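You operate a simulated robot arm through the tools that you are given. There is no shell and no other tool.

You run a simulated robot arm. Do the job below in one go: nothing can be reset, and whatever is moved stays where it is left.

JOB
Warm the yellow cap with one shot and fit it on its post.
Fine: alone on the centre pad; hands off the pads during the shot; switch the warmer on first and off last.

Only the result counts: the job must be done as asked and must still hold three seconds after the hand-in. Knocking over, shifting, dropping, spilling or breaking anything else fails it. A push-on lid holds only when it is set on centred and level and pressed home; a screw cap is set on level and turned clockwise until tight.

ROBOT AND FRAMES
A 5-joint arm with a two-finger parallel gripper, fixed in place. Base frame: the origin is at the foot of the arm, x ahead of it, y to its left, z up; the work surface is at about z = 800. Readings come in mm, degrees, newtons and seconds.
It reaches about 1134 mm from its shoulder. Its first joint turns from -149.0 to 149.0 degrees. Payload 1.57 kg.
The TCP is the grasp point between the finger pads, 30 mm short of the fingertips. In the tool frame z runs along the fingers and y along their closing line. The gripper opens to 110 mm. The fingers are 24 mm wide and 12 mm thick; the gripper's body (48 by 112 mm) begins 78 mm behind the TCP.
Orientation is told as [roll, pitch, yaw] about the base's x, y, z axes, in that order, counted from this pose: with the fingers straight down and closing along the base's y, the tool's x points along the base's -x, its y along +y and its z along -z.

CONTROLS
- The arm moves only by the tool drive_tool. Its argument "plan" is a list of rows, each an object (a shift or turn left out is 0, a gripper value left out holds the last) with "translation": the shift along the base's x, y, z in m, a list of three; "rotation": the turn, a rotation vector about the base's x, y, z in degrees, a list of three; "claw": the opening in per cent of the stroke, from 0 (shut) to 100 (fully open). In form: [{"translation": [dx, dy, dz], "rotation": [ax, ay, az], "claw": claw}, ...]. A call has 1 to 20 rows; each row is the pose to reach, as a shift and turn from the pose commanded when the call began. Each row takes 0.2 s and may step no farther than 50 mm and 8.6 degrees from the row before; otherwise, or with a gripper value out of range, the whole call is refused. A pose out of reach is approached as far as the arm can. The call stops where the force on the tool passes 40 N (or 10 N more than at its start, if that is more) or the arm is blocked; 0.2 s more then pass. The fingers move at their own pace (about 72 mm/s each) and stop on an object; they squeeze with about 34 N. The grip force told is the motor's: it shows also when the fingers shut on nothing. Time passes only in rows, and 0.2 s behind the last, so rows that repeat a pose let the fingers close. It gives the time, the measured TCP pose, the force on the tool (base axes), the opening and the grip force at its end, in the units of the frame above (readings bear some noise), with the torque about the TCP (base axes, N m) and any sound that the robot's microphone picked up.
- Cameras (640 x 400 px; columns grow to the right, rows downward): "scene" is fixed at [400.9, 652.8, 1554.8]; the picture's right is [-1.00, 0.01, 0.00], its down [0.01, 0.98, -0.19] and it looks along [-0.00, -0.19, -0.98] (base axes); focal length 310 px, centre (320, 200). "wrist" rides on the gripper at [70, 16, -141] in the tool frame; the picture's right is [-0.23, 0.97, 0.00], its down [-0.85, -0.20, -0.48] and it looks along [-0.47, -0.11, 0.88] (tool axes); focal length 222 px, centre (320, 200). There is no depth. A picture from a camera that has moved, and an enlarged one, comes with that camera's place and axes in the base frame and with its lens. The place of the scene camera against the robot may be out by one fixed shift of up to 18 mm in any direction.
- snapshot(camera): a new picture of that camera. No time passes.
- move_column(by): slides the trunk up (or, below 0, down) by that many mm; the arm rides with it, the base frame stays. It gives what a move gives, with no picture.
- inspect(camera, box): a new picture of the part [left, top, right, bottom] of that camera's present view, enlarged. No time passes.
- hand_in(): hands the job in; it is judged then, once.

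Places have to be worked out from the pictures, the camera data and where the tool is seen. Open the gripper and draw the arm clear of the work before you hand the job in, unless the task says otherwise.

The tools are called after "Emit:" as a command line: name --argument value ..., lists and objects as JSON in quotes. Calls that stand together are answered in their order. drive_tool: Moves the arm, as the interface text tells. Its arguments: {"type":"object","properties":{"plan":{"type":"array","items":{"type":"object","properties":{"translation":{"type":"array","items":{"type":"number"}},"rotation":{"type":"array","items":{"type":"number"}},"claw":{"type":"number"}}}}},"required":["plan"]} The other tools are called the same way: move_column (by) slides the trunk up or down; snapshot (camera) takes a picture; inspect (camera, box) takes an enlarged picture of a part of a camera's view; hand_in () hands the job in.

At the start:

```text
time: 0.0
tcp_pos: [297.9, 509.1, 1147.6]
orientation: [-0.1, 0.0, 0.0]
wrist_force: [-0.2, 0.1, 0.5]
wrist_torque: [-0.01, 0.0, 0.02]
width: 110.0
grip_force: 0.0
trunk travel left (down, up): [-881.0, 89.0]
```

scene: 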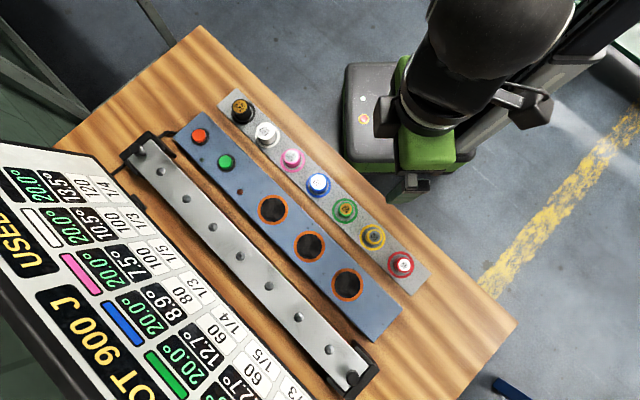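
wrist: 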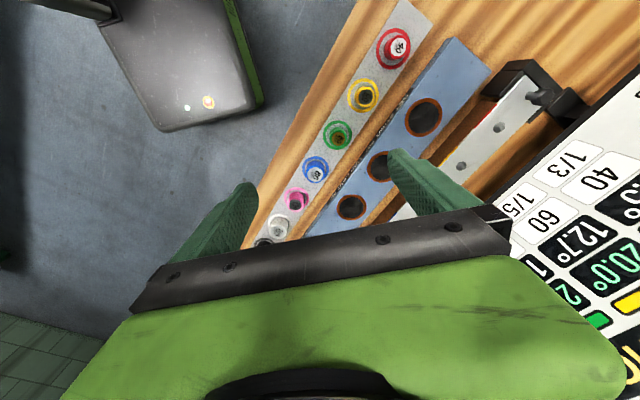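

I start by looking closer at the table, the board text, and the row of coloured items before moving anything.

Emit:
inspect --camera "scene" --box '[160, 70, 440, 245]'

Emit:
inspect --camera "scene" --box '[0, 130, 320, 400]'

Emit:
inspect --camera "scene" --box '[260, 160, 440, 310]'

Emit:
inspect --camera "wrist" --box '[240, 0, 640, 250]'

```text
2.29 times, centred on (300, 158) of scene
camera zoom: at [400.9, 652.8, 1554.8], right [-1.0, 0.01, 0.0], down [0.01, 0.98, -0.19], along [0.0, -0.19, -0.98], focal length 709 px, centre (366, 297)
```

zoom: 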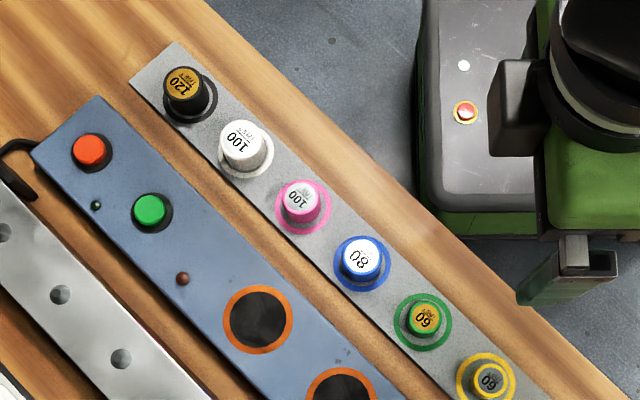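

```text
1.48 times, centred on (160, 265) of scene
camera zoom: at [400.9, 652.8, 1554.8], right [-1.0, 0.01, 0.0], down [0.01, 0.98, -0.19], along [0.0, -0.19, -0.98], focal length 459 px, centre (557, 104)
```

zoom: 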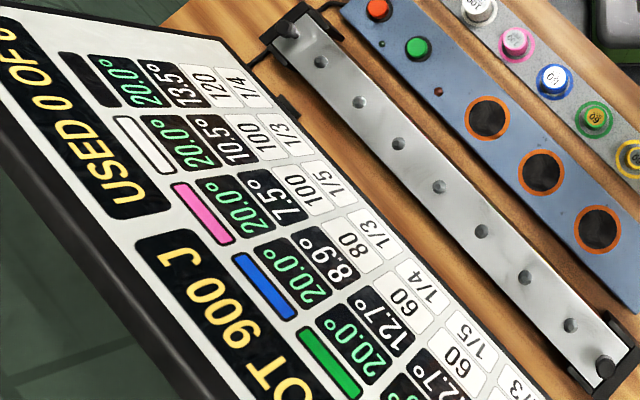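

```text
2.67 times, centred on (350, 235) of scene
camera zoom: at [400.9, 652.8, 1554.8], right [-1.0, 0.01, 0.0], down [0.01, 0.98, -0.19], along [0.0, -0.19, -0.98], focal length 827 px, centre (240, 107)
```

zoom: 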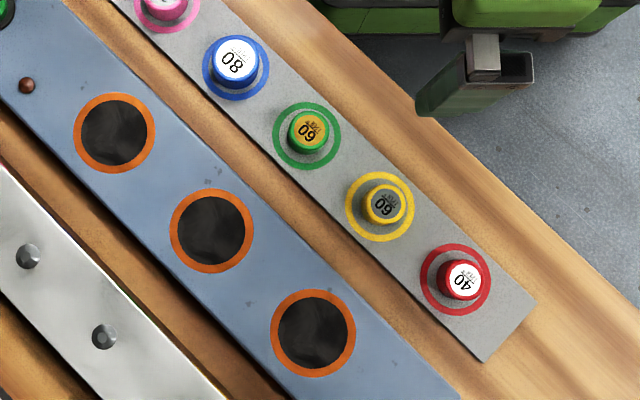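

```text
1.60 times, centred on (440, 125) of wrist
camera zoom: at [227.5, 523.8, 1288.2], right [0.23, 0.97, 0.0], down [0.85, -0.2, 0.48], along [0.47, -0.11, -0.88], focal length 355 px, centre (128, 320)
```

zoom: 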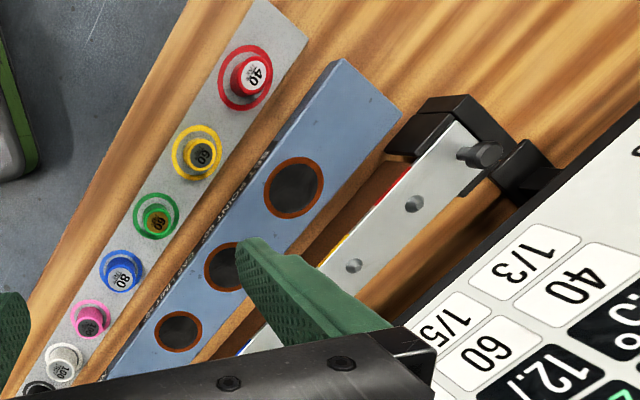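

The row of caps runs diagonally (black at high x/low y to red at low x/high y), with the warmer's three pads beside it and the rail of posts beyond. I raise the arm a bit and turn the tool so the wrist camera faces the warmer's labelled side.

Emit:
drive_tool --plan '[{"translation": [-0.02, -0.02, 0.02], "rotation": [0, 0, 8]}, {"translation": [-0.04, -0.04, 0.04], "rotation": [0, 0, 16]}, {"translation": [-0.06, -0.06, 0.05], "rotation": [0, 0, 24]}, {"translation": [-0.07, -0.07, 0.06], "rotation": [0, 0, 32]}, {"translation": [-0.07, -0.07, 0.06], "rotation": [0, 0, 40]}, {"translation": [-0.07, -0.07, 0.06], "rotation": [0, 0, 48]}]'

Emit:
snapshot --camera "wrist"

Emit:
snapshot --camera "scene"

```text
time: 1.4
tcp_pos: [247.1, 484.4, 1147.0]
orientation: [-0.1, 0.0, 48.2]
wrist_force: [-0.4, 0.1, -0.1]
wrist_torque: [-0.01, -0.01, 0.01]
width: 110.0
grip_force: 0.1
out of reach, approached as far as the arm can: row 1, 2, 3, 4, 5, 6
trunk travel left (down, up): [-881.0, 89.0]
```

```text
taken
camera wrist: at [187.6, 442.9, 1288.3], right [-0.57, 0.82, 0.0], down [0.72, 0.5, 0.48], along [0.39, 0.27, -0.88], focal length 222 px, centre (320, 200)
```

wrist: 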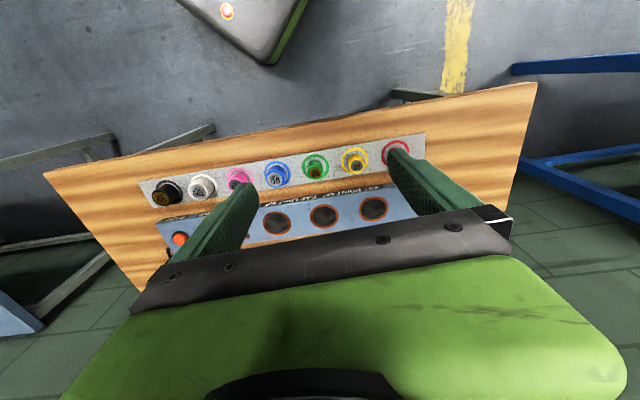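

```text
taken
```

scene: 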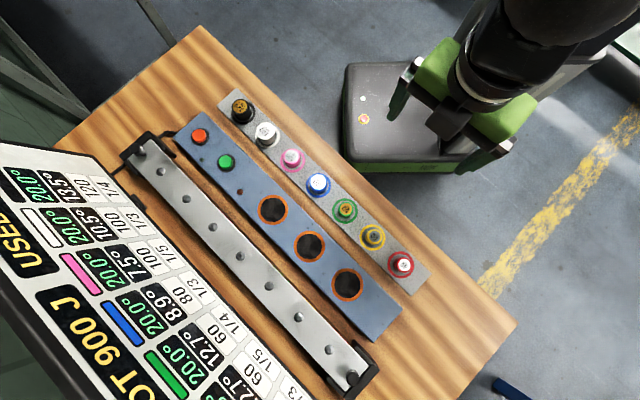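

Rows were limited by reach this close in; the camera now faces the labelled side. I enlarge the warmer and caps.

Emit:
inspect --camera "wrist" --box '[250, 130, 430, 242]'

Emit:
inspect --camera "wrist" --box '[130, 160, 290, 260]'

Emit:
inspect --camera "scene" --box '[120, 100, 280, 200]'

Emit:
inspect --camera "scene" --box '[160, 270, 320, 400]'

```text
3.56 times, centred on (340, 186) of wrist
camera zoom: at [187.6, 442.9, 1288.3], right [-0.57, 0.82, 0.0], down [0.72, 0.5, 0.48], along [0.39, 0.27, -0.88], focal length 790 px, centre (249, 250)
```

zoom: 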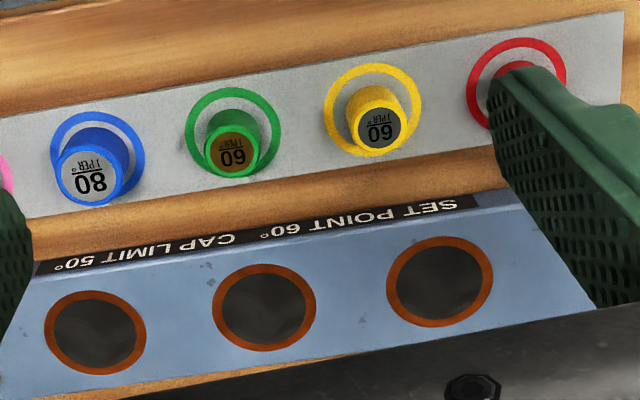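

```text
4.00 times, centred on (210, 210) of wrist
camera zoom: at [187.6, 442.9, 1288.3], right [-0.57, 0.82, 0.0], down [0.72, 0.5, 0.48], along [0.39, 0.27, -0.88], focal length 888 px, centre (760, 160)
```

zoom: 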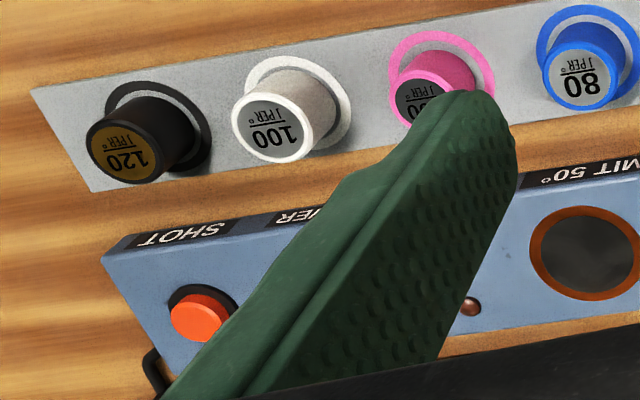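

```text
4.00 times, centred on (200, 150) of scene
camera zoom: at [400.9, 652.8, 1554.8], right [-1.0, 0.01, 0.0], down [0.01, 0.98, -0.19], along [0.0, -0.19, -0.98], focal length 1240 px, centre (800, 400)
```

zoom: 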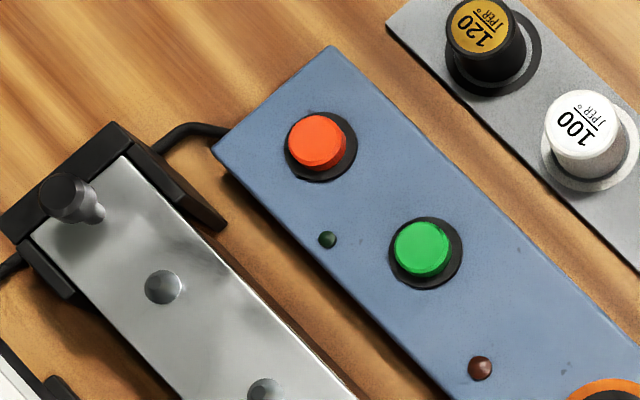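

```text
3.08 times, centred on (240, 335) of scene
camera zoom: at [400.9, 652.8, 1554.8], right [-1.0, 0.01, 0.0], down [0.01, 0.98, -0.19], along [0.0, -0.19, -0.98], focal length 954 px, centre (566, -215)
```

zoom: 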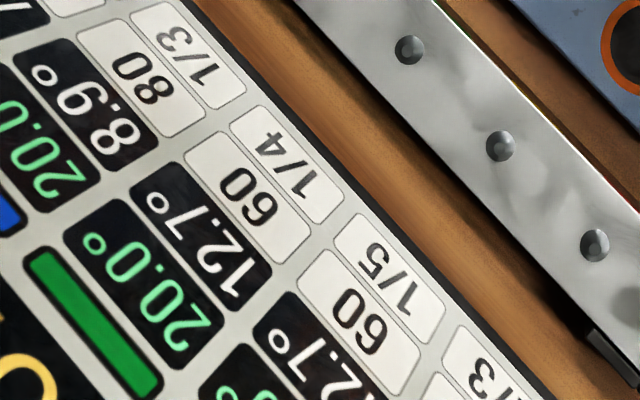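

Labels read: red button SHOT, green button POWER, "SET POINT 60°, CAP LIMIT 50°". The board seems to stand steeply behind the rail, facing the robot, so I move to the middle and tilt the tool outward to read it.

Emit:
drive_tool --plan '[{"translation": [0.04, -0.01, 0.0]}, {"translation": [0.08, -0.02, 0.0]}, {"translation": [0.12, -0.03, 0.0]}, {"translation": [0.16, -0.04, 0.0]}]'

```text
time: 2.4
tcp_pos: [404.7, 440.3, 1149.0]
orientation: [-0.1, 0.0, 48.0]
wrist_force: [-0.7, 0.3, 0.0]
wrist_torque: [0.02, 0.0, -0.01]
width: 109.8
grip_force: 0.1
out of reach, approached as far as the arm can: row 3, 4
trunk travel left (down, up): [-881.0, 89.0]
```

The tool is at about (405, 440, 1149). I now tilt it outward in steps to look at the board.

Emit:
drive_tool --plan '[{"rotation": [5.85, -5.46, 0]}, {"rotation": [11.7, -10.9, 0]}, {"rotation": [17.5, -16.4, 0]}, {"rotation": [23.4, -21.8, 0]}, {"rotation": [29.2, -27.3, 0]}]'

Emit:
snapshot --camera "wrist"

```text
time: 3.6
tcp_pos: [467.0, 531.4, 1202.4]
orientation: [-0.9, -39.8, 48.3]
wrist_force: [0.2, 0.4, -0.5]
wrist_torque: [0.01, -0.01, -0.02]
width: 110.2
grip_force: 0.1
out of reach, approached as far as the arm can: row 2, 3, 4, 5
trunk travel left (down, up): [-881.0, 89.0]
```

```text
taken
camera wrist: at [358.2, 434.0, 1265.9], right [-0.6, 0.79, 0.13], down [0.37, 0.13, 0.92], along [0.7, 0.6, -0.37], focal length 222 px, centre (320, 200)
```

wrist: 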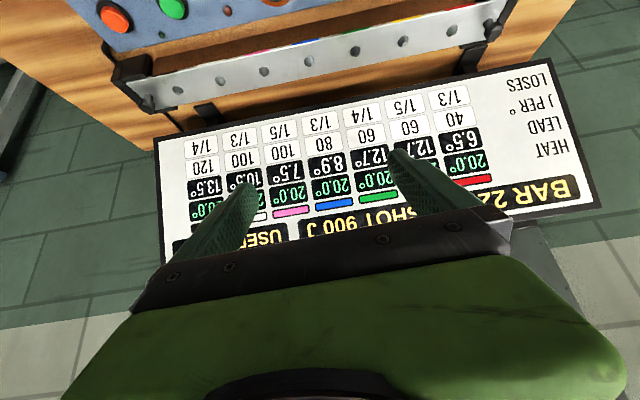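

The board is readable (upside down). I enlarge it to read all entries.

Emit:
inspect --camera "wrist" --box '[420, 60, 610, 230]'

Emit:
inspect --camera "wrist" --box '[150, 80, 480, 270]'

Emit:
inspect --camera "wrist" --box '[70, 0, 520, 130]'

```text
2.35 times, centred on (515, 145) of wrist
camera zoom: at [358.2, 434.0, 1265.9], right [-0.6, 0.79, 0.13], down [0.37, 0.13, 0.92], along [0.7, 0.6, -0.37], focal length 523 px, centre (-139, 329)
```

zoom: 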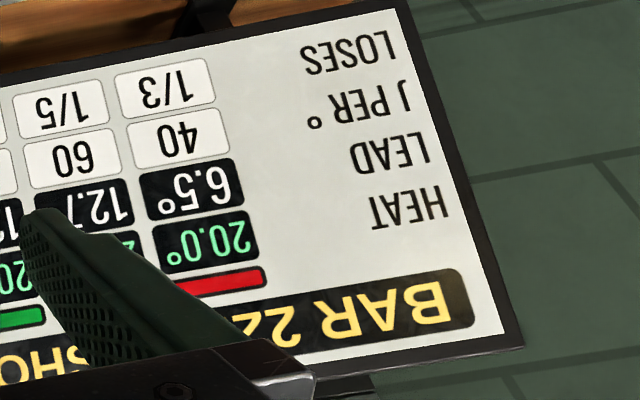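

```text
1.94 times, centred on (315, 175) of wrist
camera zoom: at [358.2, 434.0, 1265.9], right [-0.6, 0.79, 0.13], down [0.37, 0.13, 0.92], along [0.7, 0.6, -0.37], focal length 431 px, centre (330, 248)
```

zoom: 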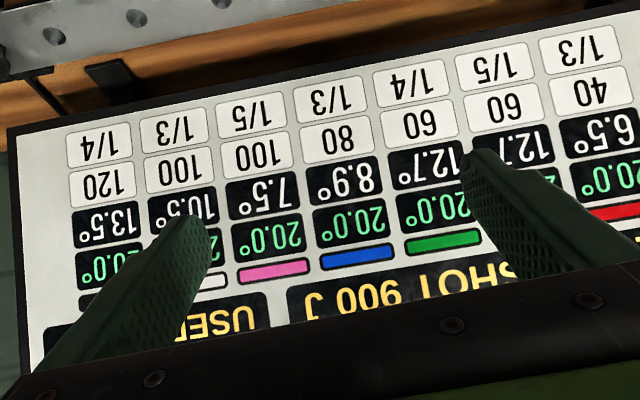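

```text
1.42 times, centred on (295, 65) of wrist
camera zoom: at [358.2, 434.0, 1265.9], right [-0.6, 0.79, 0.13], down [0.37, 0.13, 0.92], along [0.7, 0.6, -0.37], focal length 316 px, centre (356, 392)
```

zoom: 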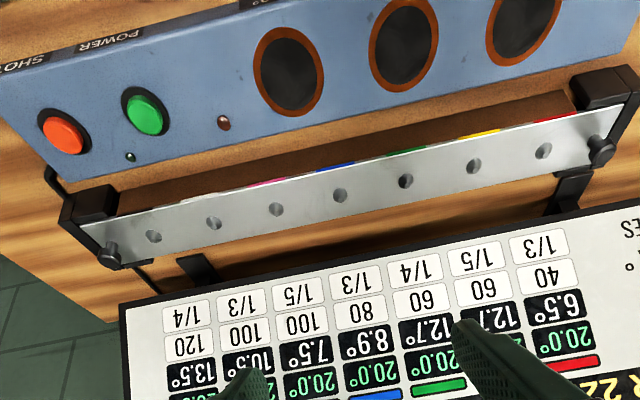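

Board: columns HEAT, LEAD, J PER °, LOSES; yellow is 20.0°, 12.7°, 60 J/°, 1/5; a bar temperature of about 22-something is partly hidden. I tilt farther so the top line comes clear of the gripper.

Emit:
drive_tool --plan '[{"rotation": [6.0, -5.28, 0]}, {"rotation": [12.0, -10.56, 0]}, {"rotation": [15.0, -13.2, 0]}]'

Emit:
snapshot --camera "wrist"

```text
time: 4.4
tcp_pos: [502.5, 571.8, 1265.7]
orientation: [-0.7, -60.0, 48.1]
wrist_force: [0.7, 0.0, 0.5]
wrist_torque: [0.01, 0.02, 0.0]
width: 110.0
grip_force: 0.0
out of reach, approached as far as the arm can: row 1, 2, 3
trunk travel left (down, up): [-881.0, 89.0]
```

```text
taken
camera wrist: at [384.0, 465.0, 1276.0], right [-0.64, 0.74, 0.19], down [0.15, -0.12, 0.98], along [0.75, 0.66, -0.04], focal length 222 px, centre (320, 200)
```

wrist: 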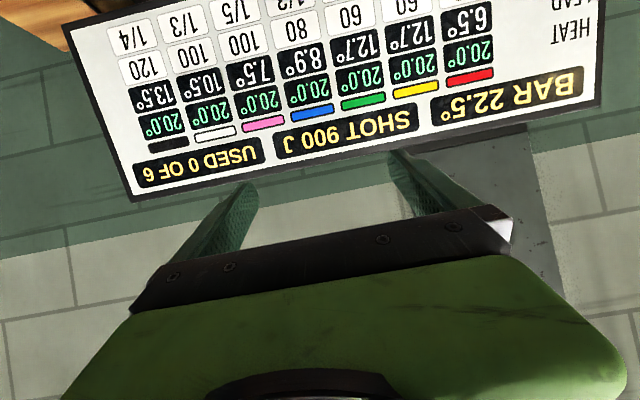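

Emit:
inspect --camera "wrist" --box '[380, 0, 610, 144]'

Emit:
inspect --camera "wrist" --box '[80, 0, 320, 200]'

```text
2.78 times, centred on (495, 72) of wrist
camera zoom: at [384.0, 465.0, 1276.0], right [-0.64, 0.74, 0.19], down [0.15, -0.12, 0.98], along [0.75, 0.66, -0.04], focal length 617 px, centre (-166, 556)
```

zoom: 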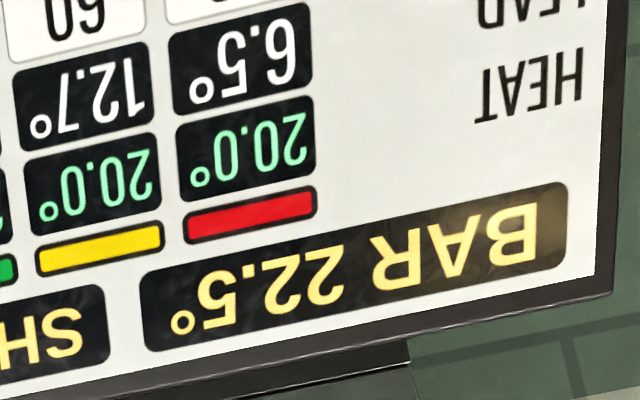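

```text
2.00 times, centred on (200, 100) of wrist
camera zoom: at [384.0, 465.0, 1276.0], right [-0.64, 0.74, 0.19], down [0.15, -0.12, 0.98], along [0.75, 0.66, -0.04], focal length 444 px, centre (560, 400)
```

zoom: 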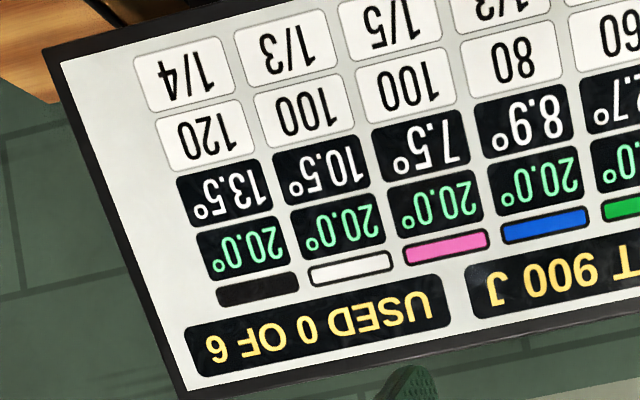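

BAR reads 22.5°, so yellow needs 35.2° by the "lead", while one shot gives 20 + 900/60 = 35.0°. I wait a few seconds here to see whether the bar temperature drifts.

Emit:
drive_tool --plan '[{"translation": [0, 0, 0]}, {"translation": [0, 0, 0]}, {"translation": [0, 0, 0]}, {"translation": [0, 0, 0]}, {"translation": [0, 0, 0]}, {"translation": [0, 0, 0]}, {"translation": [0, 0, 0]}, {"translation": [0, 0, 0]}, {"translation": [0, 0, 0]}, {"translation": [0, 0, 0]}, {"translation": [0, 0, 0]}, {"translation": [0, 0, 0]}, {"translation": [0, 0, 0]}, {"translation": [0, 0, 0]}, {"translation": [0, 0, 0]}, {"translation": [0, 0, 0]}, {"translation": [0, 0, 0]}, {"translation": [0, 0, 0]}, {"translation": [0, 0, 0]}, {"translation": [0, 0, 0]}]'

Emit:
inspect --camera "wrist" --box '[330, 0, 610, 175]'

```text
time: 8.6
tcp_pos: [502.3, 571.8, 1265.4]
orientation: [-0.7, -59.8, 48.1]
wrist_force: [0.6, 0.1, 0.8]
wrist_torque: [0.01, -0.01, 0.0]
width: 109.9
grip_force: 0.0
trunk travel left (down, up): [-881.0, 89.0]
```

```text
2.29 times, centred on (470, 88) of wrist
camera zoom: at [383.9, 464.8, 1275.9], right [-0.64, 0.74, 0.19], down [0.15, -0.12, 0.98], along [0.75, 0.66, -0.04], focal length 508 px, centre (-23, 457)
```

zoom: 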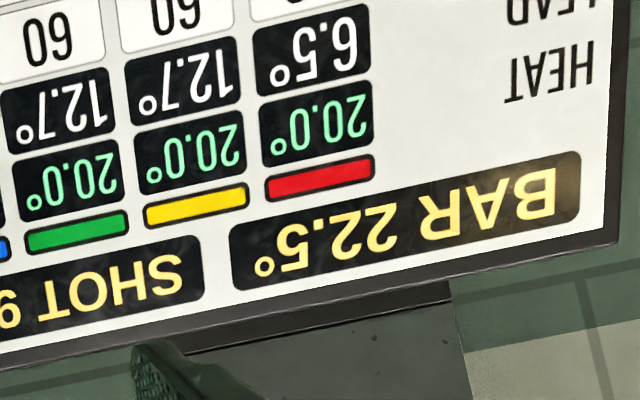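

The bar holds 22.5°; it may depend on the warmer, which I'll watch. From my wrist views the fixture lies at 45°, the centre pad at about (422, 619, 834), the yellow cap at about (273, 598, top 850). I untilt and look at the bar from above.

Emit:
drive_tool --plan '[{"translation": [-0.003, 0.008, -0.025], "rotation": [-5.5, 4.95, 0]}, {"translation": [-0.006, 0.016, -0.05], "rotation": [-11.0, 9.9, 0]}, {"translation": [-0.009, 0.025, -0.075], "rotation": [-16.5, 14.85, 0]}, {"translation": [-0.012, 0.034, -0.1], "rotation": [-22.0, 19.8, 0]}, {"translation": [-0.015, 0.043, -0.125], "rotation": [-27.5, 24.75, 0]}, {"translation": [-0.018, 0.052, -0.15], "rotation": [-33.0, 29.7, 0]}, {"translation": [-0.021, 0.061, -0.175], "rotation": [-38.5, 34.65, 0]}, {"translation": [-0.022, 0.068, -0.185], "rotation": [-44.5, 40.0, 0]}]'

Emit:
snapshot --camera "wrist"

```text
time: 10.4
tcp_pos: [476.1, 638.1, 1146.8]
orientation: [-0.6, 0.1, 48.1]
wrist_force: [-0.3, -0.8, -0.5]
wrist_torque: [0.01, 0.04, 0.0]
width: 110.1
grip_force: 0.1
out of reach, approached as far as the arm can: row 3, 4, 5, 6, 7, 8
trunk travel left (down, up): [-881.0, 89.0]
```

```text
taken
camera wrist: at [416.8, 596.0, 1287.8], right [-0.57, 0.82, -0.01], down [0.72, 0.51, 0.48], along [0.4, 0.27, -0.88], focal length 222 px, centre (320, 200)
```

wrist: 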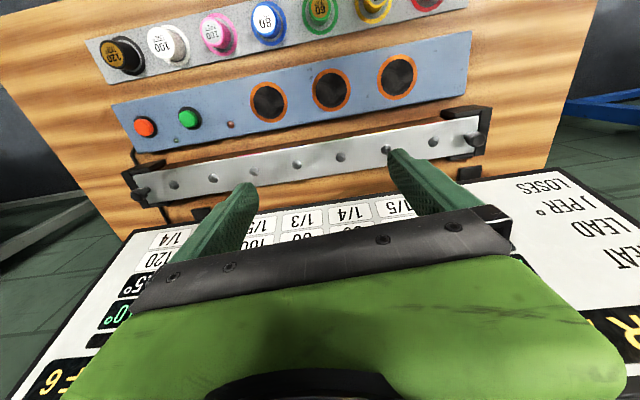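

The tool can't go below about z 1147 at this trunk height, so the trunk must come down. Nothing lies beneath the arm above z≈970 here, so I lower the column by 150 mm and look again.

Emit:
move_column --by -150

Emit:
snapshot --camera "wrist"

Emit:
snapshot --camera "scene"

```text
time: 12.2
tcp_pos: [477.3, 636.8, 997.0]
orientation: [-0.7, -0.2, 48.1]
wrist_force: [-0.3, 0.1, 0.2]
wrist_torque: [-0.02, -0.04, 0.06]
width: 110.0
grip_force: 0.0
trunk travel left (down, up): [-731.0, 239.0]
```

```text
taken
camera wrist: at [416.4, 595.1, 1138.0], right [-0.57, 0.82, -0.01], down [0.72, 0.51, 0.48], along [0.4, 0.27, -0.88], focal length 222 px, centre (320, 200)
```

wrist: 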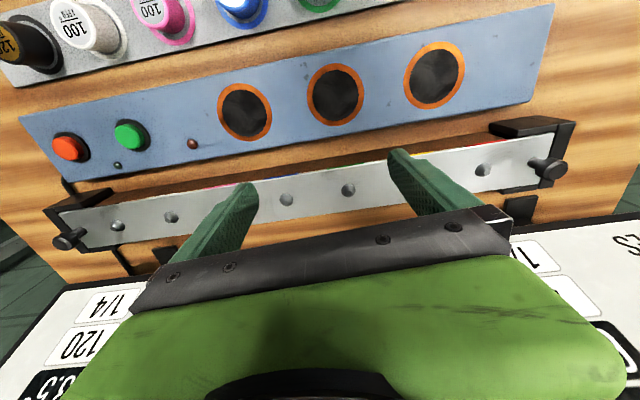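

```text
taken
```

scene: 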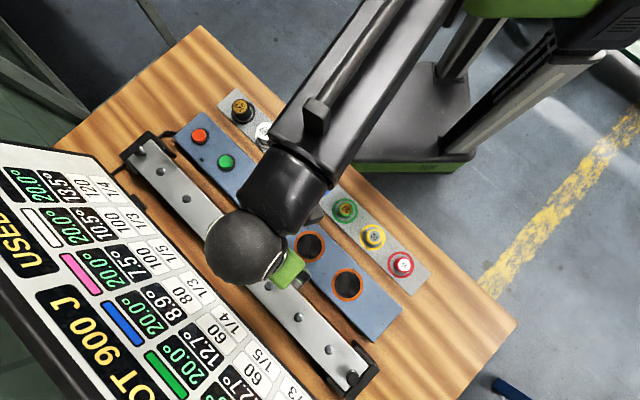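

The column is lowered. I enlarge the bar and its posts to judge their shape and tilt.

Emit:
inspect --camera "wrist" --box '[390, 100, 600, 230]'

Emit:
inspect --camera "wrist" --box '[240, 140, 400, 240]'

Emit:
inspect --camera "scene" --box '[250, 260, 400, 400]'

Emit:
inspect --camera "wrist" --box '[20, 100, 230, 260]'

```text
3.05 times, centred on (495, 165) of wrist
camera zoom: at [416.4, 595.1, 1138.0], right [-0.57, 0.82, -0.01], down [0.72, 0.51, 0.48], along [0.4, 0.27, -0.88], focal length 677 px, centre (-213, 307)
```

zoom: 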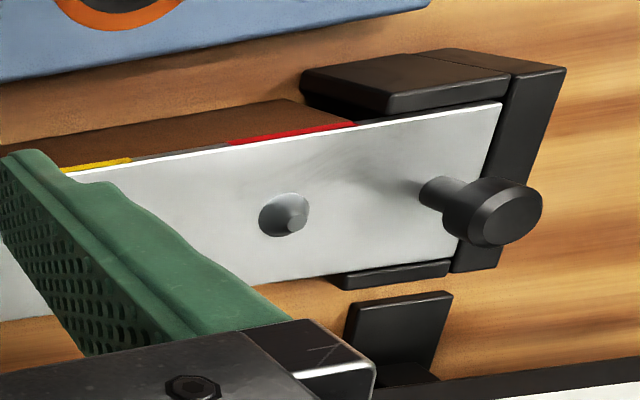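

```text
4.00 times, centred on (320, 190) of wrist
camera zoom: at [416.4, 595.1, 1138.0], right [-0.57, 0.82, -0.01], down [0.72, 0.51, 0.48], along [0.4, 0.27, -0.88], focal length 888 px, centre (320, 240)
```

zoom: 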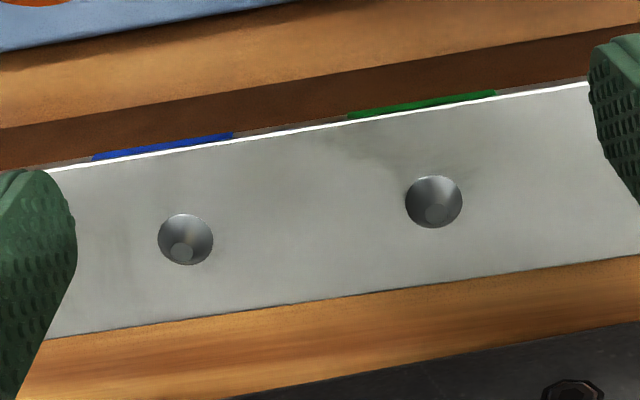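

```text
2.86 times, centred on (325, 330) of scene
camera zoom: at [400.9, 652.8, 1554.8], right [-1.0, 0.01, 0.0], down [0.01, 0.98, -0.19], along [0.0, -0.19, -0.98], focal length 886 px, centre (306, -171)
```

zoom: 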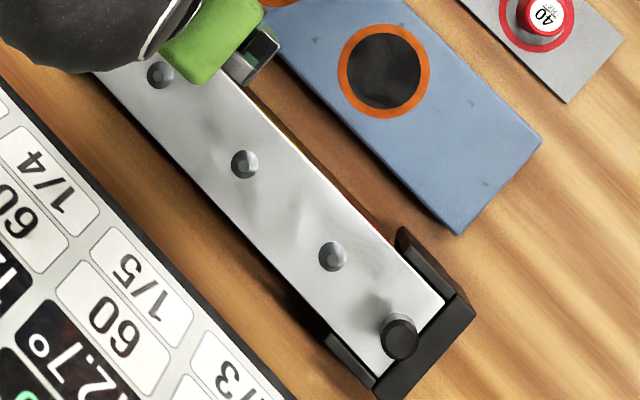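

```text
2.50 times, centred on (125, 180) of wrist
camera zoom: at [416.4, 595.1, 1138.0], right [-0.57, 0.82, -0.01], down [0.72, 0.51, 0.48], along [0.4, 0.27, -0.88], focal length 555 px, centre (808, 250)
```

zoom: 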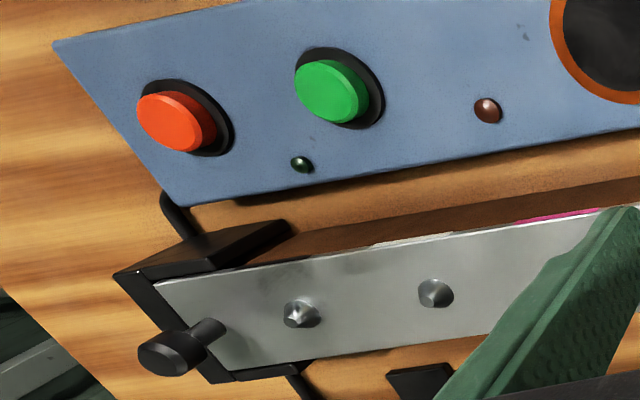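

The posts are short conical studs standing on a plate raised above the table. To check whether the plate is level, I go near its red end and turn the tool so the camera looks along the bar.

Emit:
drive_tool --plan '[{"translation": [-0.015, 0.016, 0], "rotation": [0, 0, -8], "claw": 0}, {"translation": [-0.03, 0.032, 0], "rotation": [0, 0, -16], "claw": 0}, {"translation": [-0.045, 0.048, 0], "rotation": [0, 0, -24], "claw": 0}, {"translation": [-0.06, 0.064, 0], "rotation": [0, 0, -32], "claw": 0}, {"translation": [-0.075, 0.08, 0], "rotation": [0, 0, -40], "claw": 0}, {"translation": [-0.09, 0.096, 0], "rotation": [0, 0, -48], "claw": 0}, {"translation": [-0.105, 0.112, 0], "rotation": [0, 0, -56], "claw": 0}, {"translation": [-0.12, 0.128, 0], "rotation": [0, 0, -64], "claw": 0}, {"translation": [-0.135, 0.144, 0], "rotation": [0, 0, -72], "claw": 0}, {"translation": [-0.145, 0.162, 0], "rotation": [0, 0, -80], "claw": 0}]'

Emit:
snapshot --camera "wrist"

```text
time: 14.3
tcp_pos: [332.6, 798.9, 996.8]
orientation: [-0.5, -0.1, -32.1]
wrist_force: [0.1, -0.6, -0.2]
wrist_torque: [0.03, -0.02, 0.01]
width: 0.0
grip_force: 21.1
trunk travel left (down, up): [-731.0, 239.0]
```

```text
taken
camera wrist: at [281.9, 850.4, 1137.8], right [0.71, 0.7, -0.01], down [0.62, -0.62, 0.48], along [0.33, -0.35, -0.88], focal length 222 px, centre (320, 200)
```

wrist: 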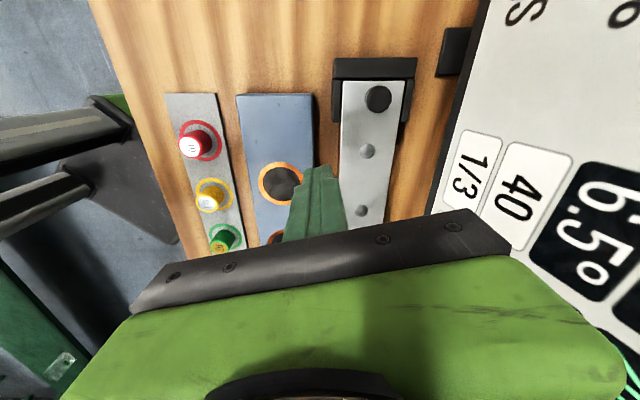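

Emit:
inspect --camera "wrist" --box '[320, 40, 440, 220]'

Emit:
inspect --camera "wrist" --box '[150, 80, 330, 250]'

```text
2.22 times, centred on (380, 130) of wrist
camera zoom: at [281.9, 850.4, 1137.8], right [0.71, 0.7, -0.01], down [0.62, -0.62, 0.48], along [0.33, -0.35, -0.88], focal length 494 px, centre (187, 356)
```

zoom: 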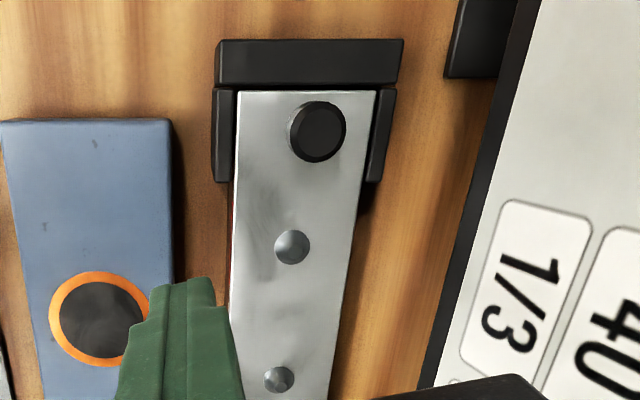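

```text
2.35 times, centred on (240, 165) of wrist
camera zoom: at [281.9, 850.4, 1137.8], right [0.71, 0.7, -0.01], down [0.62, -0.62, 0.48], along [0.33, -0.35, -0.88], focal length 523 px, centre (508, 282)
```

zoom: 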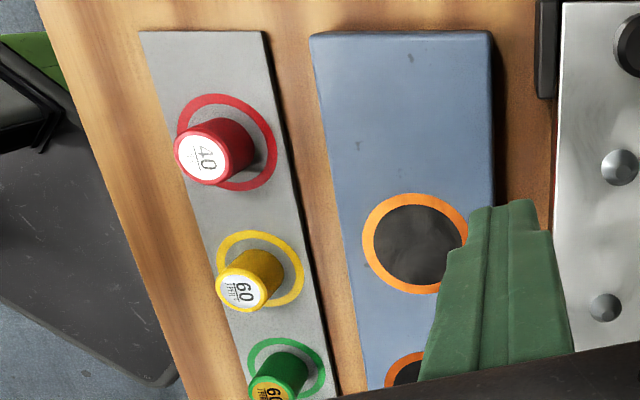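

The plate, warmer and bracket edges all look parallel to the image row, so the bar is level; the studs lie at about e2=855 along the 45° direction, yellow at about (442, 767). Now I move above the POWER button with closed fingers and turn the tool to 45°.

Emit:
drive_tool --plan '[{"translation": [0.02, -0.025, 0.0], "rotation": [0, 0, 7], "claw": 0}, {"translation": [0.048, -0.062, 0], "rotation": [0, 0, 14], "claw": 0}, {"translation": [0.076, -0.1, 0], "rotation": [0, 0, 21], "claw": 0}, {"translation": [0.104, -0.138, 0], "rotation": [0, 0, 28], "claw": 0}, {"translation": [0.132, -0.176, 0], "rotation": [0, 0, 35], "claw": 0}, {"translation": [0.16, -0.214, 0], "rotation": [0, 0, 42], "claw": 0}, {"translation": [0.188, -0.252, 0], "rotation": [0, 0, 49], "claw": 0}, {"translation": [0.216, -0.29, 0], "rotation": [0, 0, 56], "claw": 0}, {"translation": [0.244, -0.328, 0], "rotation": [0, 0, 63], "claw": 0}, {"translation": [0.268, -0.36, 0], "rotation": [0, 0, 70], "claw": 0}, {"translation": [0.2833, -0.3739, 0], "rotation": [0, 0, 77], "claw": 0}]'

Emit:
snapshot --camera "wrist"

```text
time: 16.8
tcp_pos: [614.3, 423.8, 996.9]
orientation: [-0.6, -0.1, 45.2]
wrist_force: [-0.2, -0.1, 0.9]
wrist_torque: [0.02, 0.03, -0.02]
width: 0.0
grip_force: 21.5
out of reach, approached as far as the arm can: row 4
trunk travel left (down, up): [-731.0, 239.0]
```

```text
taken
camera wrist: at [551.8, 385.3, 1137.9], right [-0.53, 0.85, -0.01], down [0.74, 0.47, 0.48], along [0.41, 0.25, -0.88], focal length 222 px, centre (320, 200)
```

wrist: 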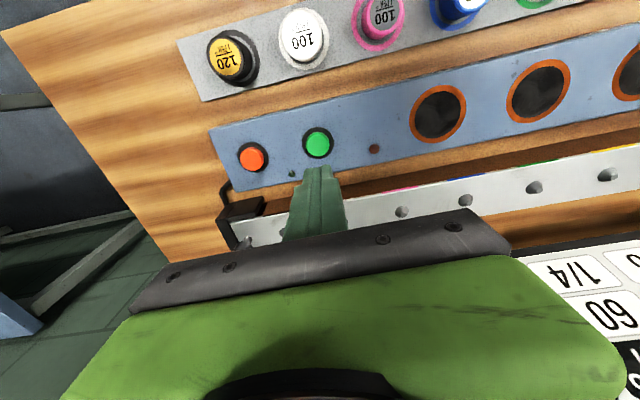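

The green POWER button sits at about (616, 422, top≈848), nearly below the TCP. The arm is at its lower limit for this trunk height, so I raise the arm 120 mm and then lower the column 220 mm to gain downward travel.

Emit:
drive_tool --plan '[{"translation": [0.0005, -0.0004, 0.03], "claw": 0}, {"translation": [0.001, -0.0008, 0.06], "claw": 0}, {"translation": [0.0015, -0.001, 0.09], "claw": 0}, {"translation": [0.0015, -0.0013, 0.12], "claw": 0}]'

```text
time: 17.8
tcp_pos: [613.2, 425.2, 997.8]
orientation: [-0.5, -0.1, 45.0]
wrist_force: [1.0, -0.2, 0.3]
wrist_torque: [-0.03, 0.0, -0.02]
width: 0.3
grip_force: 21.0
out of reach, approached as far as the arm can: row 1, 2, 3, 4
trunk travel left (down, up): [-731.0, 239.0]
```

The height didn't change at all: with the tool upright its height is set only by the trunk column (the tilt data fit a fixed pivot 237 mm above the TCP). So vertical moves go by the column; I centre over the button and lower 90 mm first.

Emit:
drive_tool --plan '[{"translation": [0.0025, -0.0025, 0], "claw": 0}, {"translation": [0.0025, -0.0025, 0], "claw": 0}]'

Emit:
move_column --by -90

Emit:
snapshot --camera "wrist"

```text
time: 18.4
tcp_pos: [614.7, 421.9, 996.8]
orientation: [-0.6, -0.1, 45.1]
wrist_force: [-0.9, 0.4, 0.9]
wrist_torque: [0.0, 0.0, 0.01]
width: 0.0
grip_force: 21.3
trunk travel left (down, up): [-731.0, 239.0]
```

```text
time: 19.6
tcp_pos: [614.3, 422.2, 907.2]
orientation: [-0.6, -0.1, 45.1]
wrist_force: [0.8, -0.2, 0.3]
wrist_torque: [-0.01, 0.0, -0.01]
width: 0.1
grip_force: 21.0
trunk travel left (down, up): [-641.0, 329.0]
```

```text
taken
camera wrist: at [552.9, 383.5, 1048.0], right [-0.53, 0.85, -0.01], down [0.74, 0.47, 0.48], along [0.41, 0.25, -0.88], focal length 222 px, centre (320, 200)
```

wrist: 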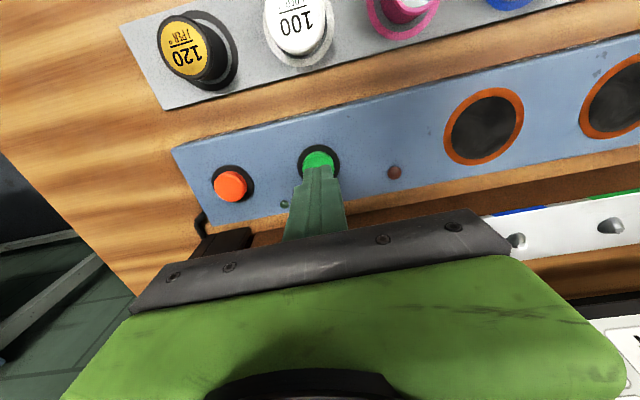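

Emit:
inspect --camera "wrist" --box '[200, 120, 420, 250]'

```text
2.91 times, centred on (310, 185) of wrist
camera zoom: at [552.9, 383.5, 1048.0], right [-0.53, 0.85, -0.01], down [0.74, 0.47, 0.48], along [0.41, 0.25, -0.88], focal length 646 px, centre (349, 244)
```

zoom: 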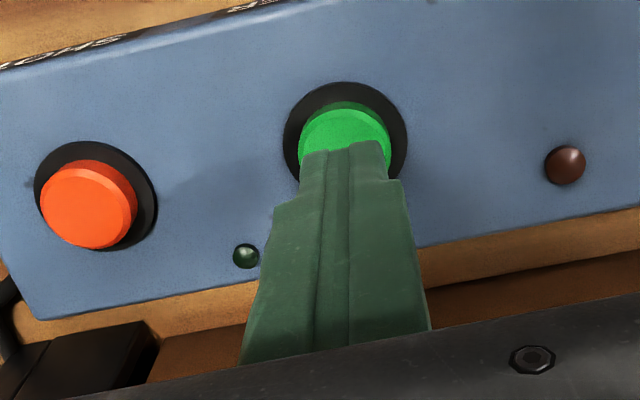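

The closed fingertips sit over the green button within a couple of millimetres. I lower in small column steps while watching the force and sound.

Emit:
move_column --by -22

Emit:
move_column --by -4

```text
time: 20.3
tcp_pos: [615.1, 423.0, 885.2]
orientation: [-0.6, -0.1, 45.1]
wrist_force: [-0.8, -0.1, -0.7]
wrist_torque: [-0.06, 0.02, -0.02]
width: 0.0
grip_force: 21.7
trunk travel left (down, up): [-619.0, 351.0]
```

```text
time: 20.8
tcp_pos: [615.2, 422.0, 881.2]
orientation: [-0.6, -0.1, 45.1]
wrist_force: [0.0, -0.6, -0.7]
wrist_torque: [0.04, 0.05, -0.02]
width: 0.0
grip_force: 21.5
trunk travel left (down, up): [-615.0, 355.0]
```

Tips are at about 851 with no contact yet; I continue in 3 mm steps.

Emit:
move_column --by -3

Emit:
move_column --by -3

```text
time: 21.3
tcp_pos: [615.4, 421.6, 877.7]
orientation: [-0.6, -0.1, 45.1]
wrist_force: [0.3, -0.6, -0.2]
wrist_torque: [0.0, 0.03, 0.02]
width: 0.0
grip_force: 21.4
trunk travel left (down, up): [-612.0, 358.0]
```

```text
time: 21.9
tcp_pos: [614.3, 422.0, 875.5]
orientation: [-0.6, -0.1, 45.2]
wrist_force: [-0.2, 0.0, 0.3]
wrist_torque: [0.03, 0.0, -0.01]
width: 0.1
grip_force: 21.6
trunk travel left (down, up): [-609.0, 361.0]
```

Emit:
move_column --by -3

Emit:
inspect --camera "wrist" --box '[200, 120, 420, 250]'

```text
time: 22.4
tcp_pos: [613.7, 421.0, 871.7]
orientation: [-0.6, -0.1, 45.1]
wrist_force: [0.4, -0.1, 1.1]
wrist_torque: [0.01, 0.0, 0.01]
width: 0.0
grip_force: 21.9
trunk travel left (down, up): [-606.0, 364.0]
```

```text
2.91 times, centred on (310, 185) of wrist
camera zoom: at [552.9, 383.5, 1013.0], right [-0.53, 0.85, -0.01], down [0.74, 0.47, 0.48], along [0.41, 0.25, -0.88], focal length 646 px, centre (349, 244)
```

zoom: 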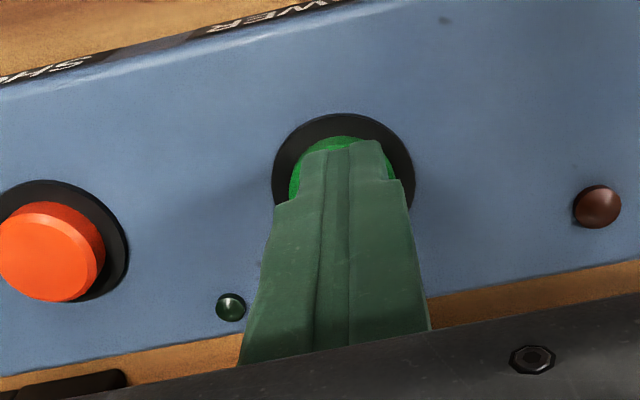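

Tips are at about 842 and very near the button top; I go on in 2–3 mm steps.

Emit:
move_column --by -2

Emit:
move_column --by -2

```text
time: 22.9
tcp_pos: [615.6, 422.9, 871.1]
orientation: [-0.6, -0.1, 45.2]
wrist_force: [0.3, 1.0, 1.6]
wrist_torque: [0.01, -0.02, -0.01]
width: 0.0
grip_force: 21.6
trunk travel left (down, up): [-604.0, 366.0]
heard: click
```

```text
time: 23.4
tcp_pos: [615.3, 422.6, 869.0]
orientation: [-0.5, -0.1, 45.1]
wrist_force: [1.6, 0.7, 6.0]
wrist_torque: [0.08, -0.06, 0.04]
width: 0.1
grip_force: 20.8
trunk travel left (down, up): [-602.0, 368.0]
```

A click was heard; I lift off and check the lamps and board.

Emit:
move_column --by 40

Emit:
snapshot --camera "wrist"

Emit:
snapshot --camera "scene"

```text
time: 24.2
tcp_pos: [614.3, 423.2, 906.5]
orientation: [-0.6, -0.1, 45.1]
wrist_force: [0.8, 0.8, 0.7]
wrist_torque: [-0.01, 0.01, 0.01]
width: 0.0
grip_force: 21.5
trunk travel left (down, up): [-642.0, 328.0]
```

```text
taken
camera wrist: at [552.9, 383.6, 1048.9], right [-0.53, 0.85, -0.01], down [0.74, 0.47, 0.48], along [0.41, 0.25, -0.88], focal length 222 px, centre (320, 200)
```

wrist: 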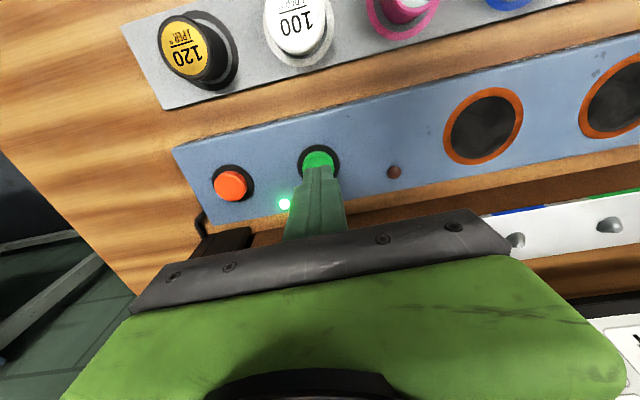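

```text
taken
```

scene: 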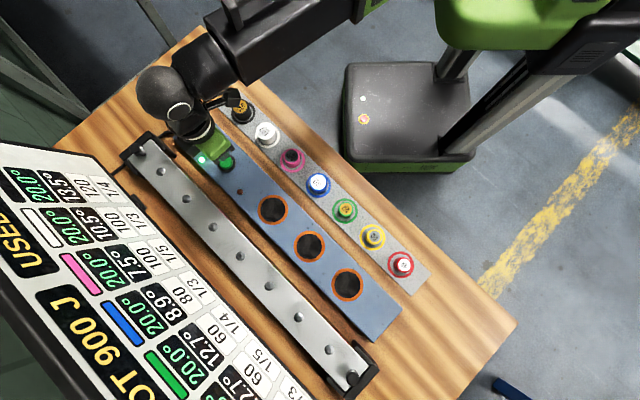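

The power lamp is lit green. I raise the column a bit, then travel above the yellow cap while opening the fingers to about 66 mm.

Emit:
move_column --by 60

Emit:
drive_tool --plan '[{"translation": [-0.03, 0.015, 0], "claw": 60}, {"translation": [-0.07, 0.036, 0], "claw": 60}, {"translation": [-0.11, 0.0567, 0], "claw": 60}, {"translation": [-0.15, 0.0773, 0], "claw": 60}, {"translation": [-0.19, 0.0979, 0], "claw": 60}, {"translation": [-0.23, 0.1185, 0], "claw": 60}, {"translation": [-0.27, 0.139, 0], "claw": 60}, {"translation": [-0.31, 0.1597, 0], "claw": 60}, {"translation": [-0.335, 0.1726, 0], "claw": 60}, {"translation": [-0.342, 0.175, 0], "claw": 60}, {"translation": [-0.342, 0.175, 0], "claw": 60}]'

Emit:
snapshot --camera "wrist"

```text
time: 25.2
tcp_pos: [614.3, 423.0, 967.8]
orientation: [-0.6, -0.1, 45.1]
wrist_force: [-0.3, 0.0, 0.8]
wrist_torque: [0.01, 0.0, -0.03]
width: 0.2
grip_force: 21.8
trunk travel left (down, up): [-702.0, 268.0]
```

```text
time: 27.6
tcp_pos: [272.8, 596.7, 967.9]
orientation: [-0.5, -0.1, 45.1]
wrist_force: [-0.3, -0.5, -0.2]
wrist_torque: [-0.01, 0.0, 0.0]
width: 66.3
grip_force: 0.0
trunk travel left (down, up): [-702.0, 268.0]
```

```text
taken
camera wrist: at [211.3, 557.1, 1108.9], right [-0.53, 0.85, -0.01], down [0.74, 0.47, 0.48], along [0.41, 0.25, -0.88], focal length 222 px, centre (320, 200)
```

wrist: 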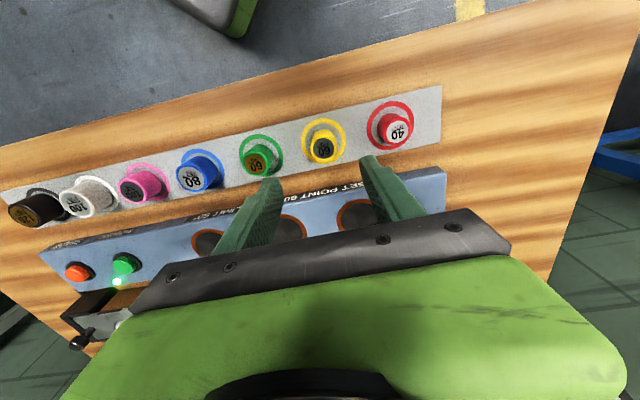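

Emit:
inspect --camera "wrist" --box '[230, 90, 430, 215]'

```text
3.20 times, centred on (330, 152) of wrist
camera zoom: at [211.3, 557.1, 1108.9], right [-0.53, 0.85, -0.01], down [0.74, 0.47, 0.48], along [0.41, 0.25, -0.88], focal length 711 px, centre (288, 352)
```

zoom: 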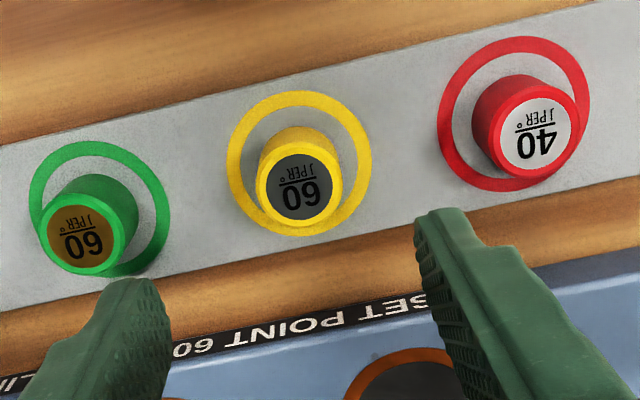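

My views disagree a bit on heights, so I calibrate the wrist camera: I spin the tool about its own axis above the yellow cap and compare pictures.

Emit:
drive_tool --plan '[{"rotation": [0, 0, 8]}, {"rotation": [0, 0, 16]}, {"rotation": [0, 0, 24]}, {"rotation": [0, 0, 32]}, {"rotation": [0, 0, 40]}, {"rotation": [0, 0, 48]}, {"rotation": [0, 0, 56]}, {"rotation": [0, 0, 64]}, {"rotation": [0, 0, 72]}, {"rotation": [0, 0, 80]}, {"rotation": [0, 0, 88]}, {"rotation": [0, 0, 90]}]'

Emit:
inspect --camera "wrist" --box '[230, 90, 430, 215]'

```text
time: 30.2
tcp_pos: [272.1, 596.5, 967.4]
orientation: [-0.6, -0.1, 135.2]
wrist_force: [0.3, -0.3, -0.4]
wrist_torque: [-0.01, 0.02, 0.02]
width: 65.8
grip_force: 0.0
trunk travel left (down, up): [-702.0, 268.0]
```

```text
3.20 times, centred on (330, 152) of wrist
camera zoom: at [310.0, 533.9, 1109.0], right [-0.85, -0.53, -0.01], down [-0.47, 0.74, 0.48], along [-0.25, 0.41, -0.88], focal length 711 px, centre (288, 352)
```

zoom: 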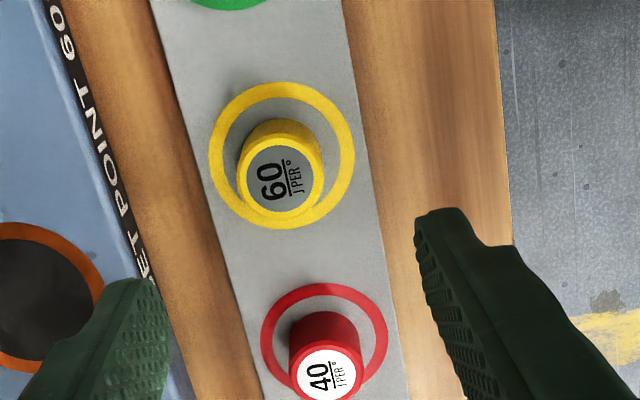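

The spin test shows the cap axis is about (3.7, 4.1) mm from the TCP line, i.e. at (276, 600.7), with its top near z 833. I turn back to 45° and centre over it.

Emit:
drive_tool --plan '[{"rotation": [0, 0, -8]}, {"rotation": [0, 0, -16]}, {"rotation": [0, 0, -24]}, {"rotation": [0, 0, -32]}, {"rotation": [0, 0, -40]}, {"rotation": [0, 0, -48]}, {"rotation": [0, 0, -56]}, {"rotation": [0, 0, -64]}, {"translation": [0.002, 0.002, 0], "rotation": [0, 0, -72]}, {"translation": [0.0037, 0.0041, 0], "rotation": [0, 0, -80]}, {"translation": [0.0037, 0.0041, 0], "rotation": [0, 0, -88]}, {"translation": [0.0037, 0.0041, 0], "rotation": [0, 0, -90.1]}, {"translation": [0.0037, 0.0041, 0], "rotation": [0, 0, -90.1]}]'

Emit:
move_column --by -70

Emit:
snapshot --camera "wrist"

Emit:
inspect --camera "wrist" --box '[230, 110, 430, 235]'

```text
time: 33.0
tcp_pos: [276.8, 601.9, 968.6]
orientation: [-0.6, -0.1, 44.9]
wrist_force: [0.0, 0.5, 0.1]
wrist_torque: [0.02, -0.01, 0.03]
width: 66.2
grip_force: 0.1
trunk travel left (down, up): [-702.0, 268.0]
```

```text
time: 34.1
tcp_pos: [276.4, 601.5, 897.3]
orientation: [-0.6, -0.1, 45.0]
wrist_force: [-0.8, -1.1, -1.3]
wrist_torque: [0.01, -0.01, 0.01]
width: 65.8
grip_force: 0.1
trunk travel left (down, up): [-632.0, 338.0]
```

```text
taken
camera wrist: at [214.8, 563.3, 1039.0], right [-0.53, 0.85, -0.01], down [0.74, 0.47, 0.48], along [0.41, 0.25, -0.88], focal length 222 px, centre (320, 200)
```

wrist: 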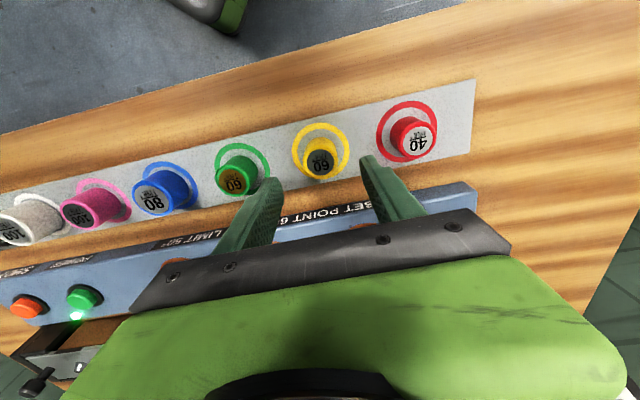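

```text
3.20 times, centred on (330, 172) of wrist
camera zoom: at [214.8, 563.3, 1039.0], right [-0.53, 0.85, -0.01], down [0.74, 0.47, 0.48], along [0.41, 0.25, -0.88], focal length 711 px, centre (288, 288)
```

zoom: 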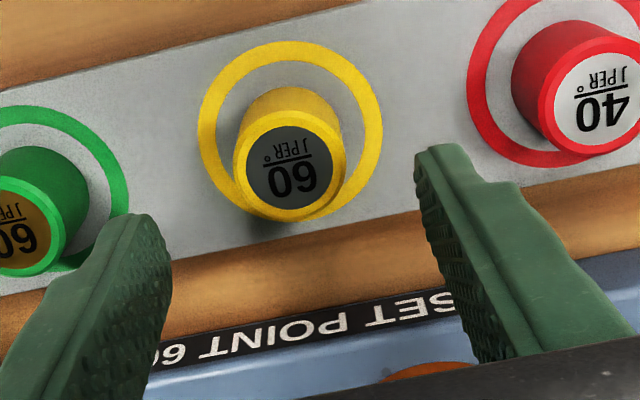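

The cap is centred between the fingers within about 1 mm. I lower 50 mm (tips to about 817) and close.

Emit:
move_column --by -50

Emit:
snapshot --camera "wrist"

```text
time: 35.0
tcp_pos: [277.2, 602.0, 849.0]
orientation: [-0.6, -0.1, 45.0]
wrist_force: [-0.3, 0.1, -0.5]
wrist_torque: [-0.01, 0.03, 0.04]
width: 66.2
grip_force: 0.2
trunk travel left (down, up): [-582.0, 388.0]
```

```text
taken
camera wrist: at [214.9, 563.3, 989.0], right [-0.53, 0.85, -0.01], down [0.74, 0.47, 0.48], along [0.41, 0.25, -0.88], focal length 222 px, centre (320, 200)
```

wrist: 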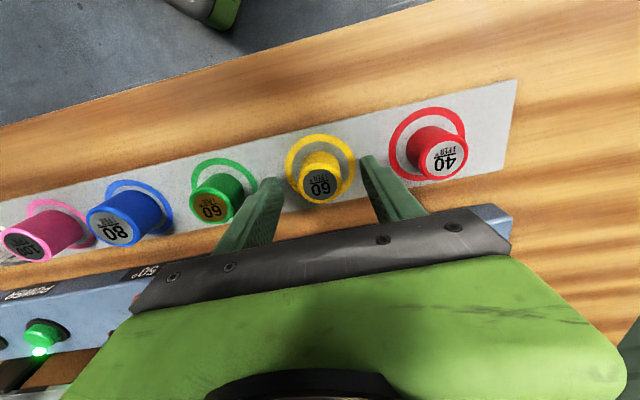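

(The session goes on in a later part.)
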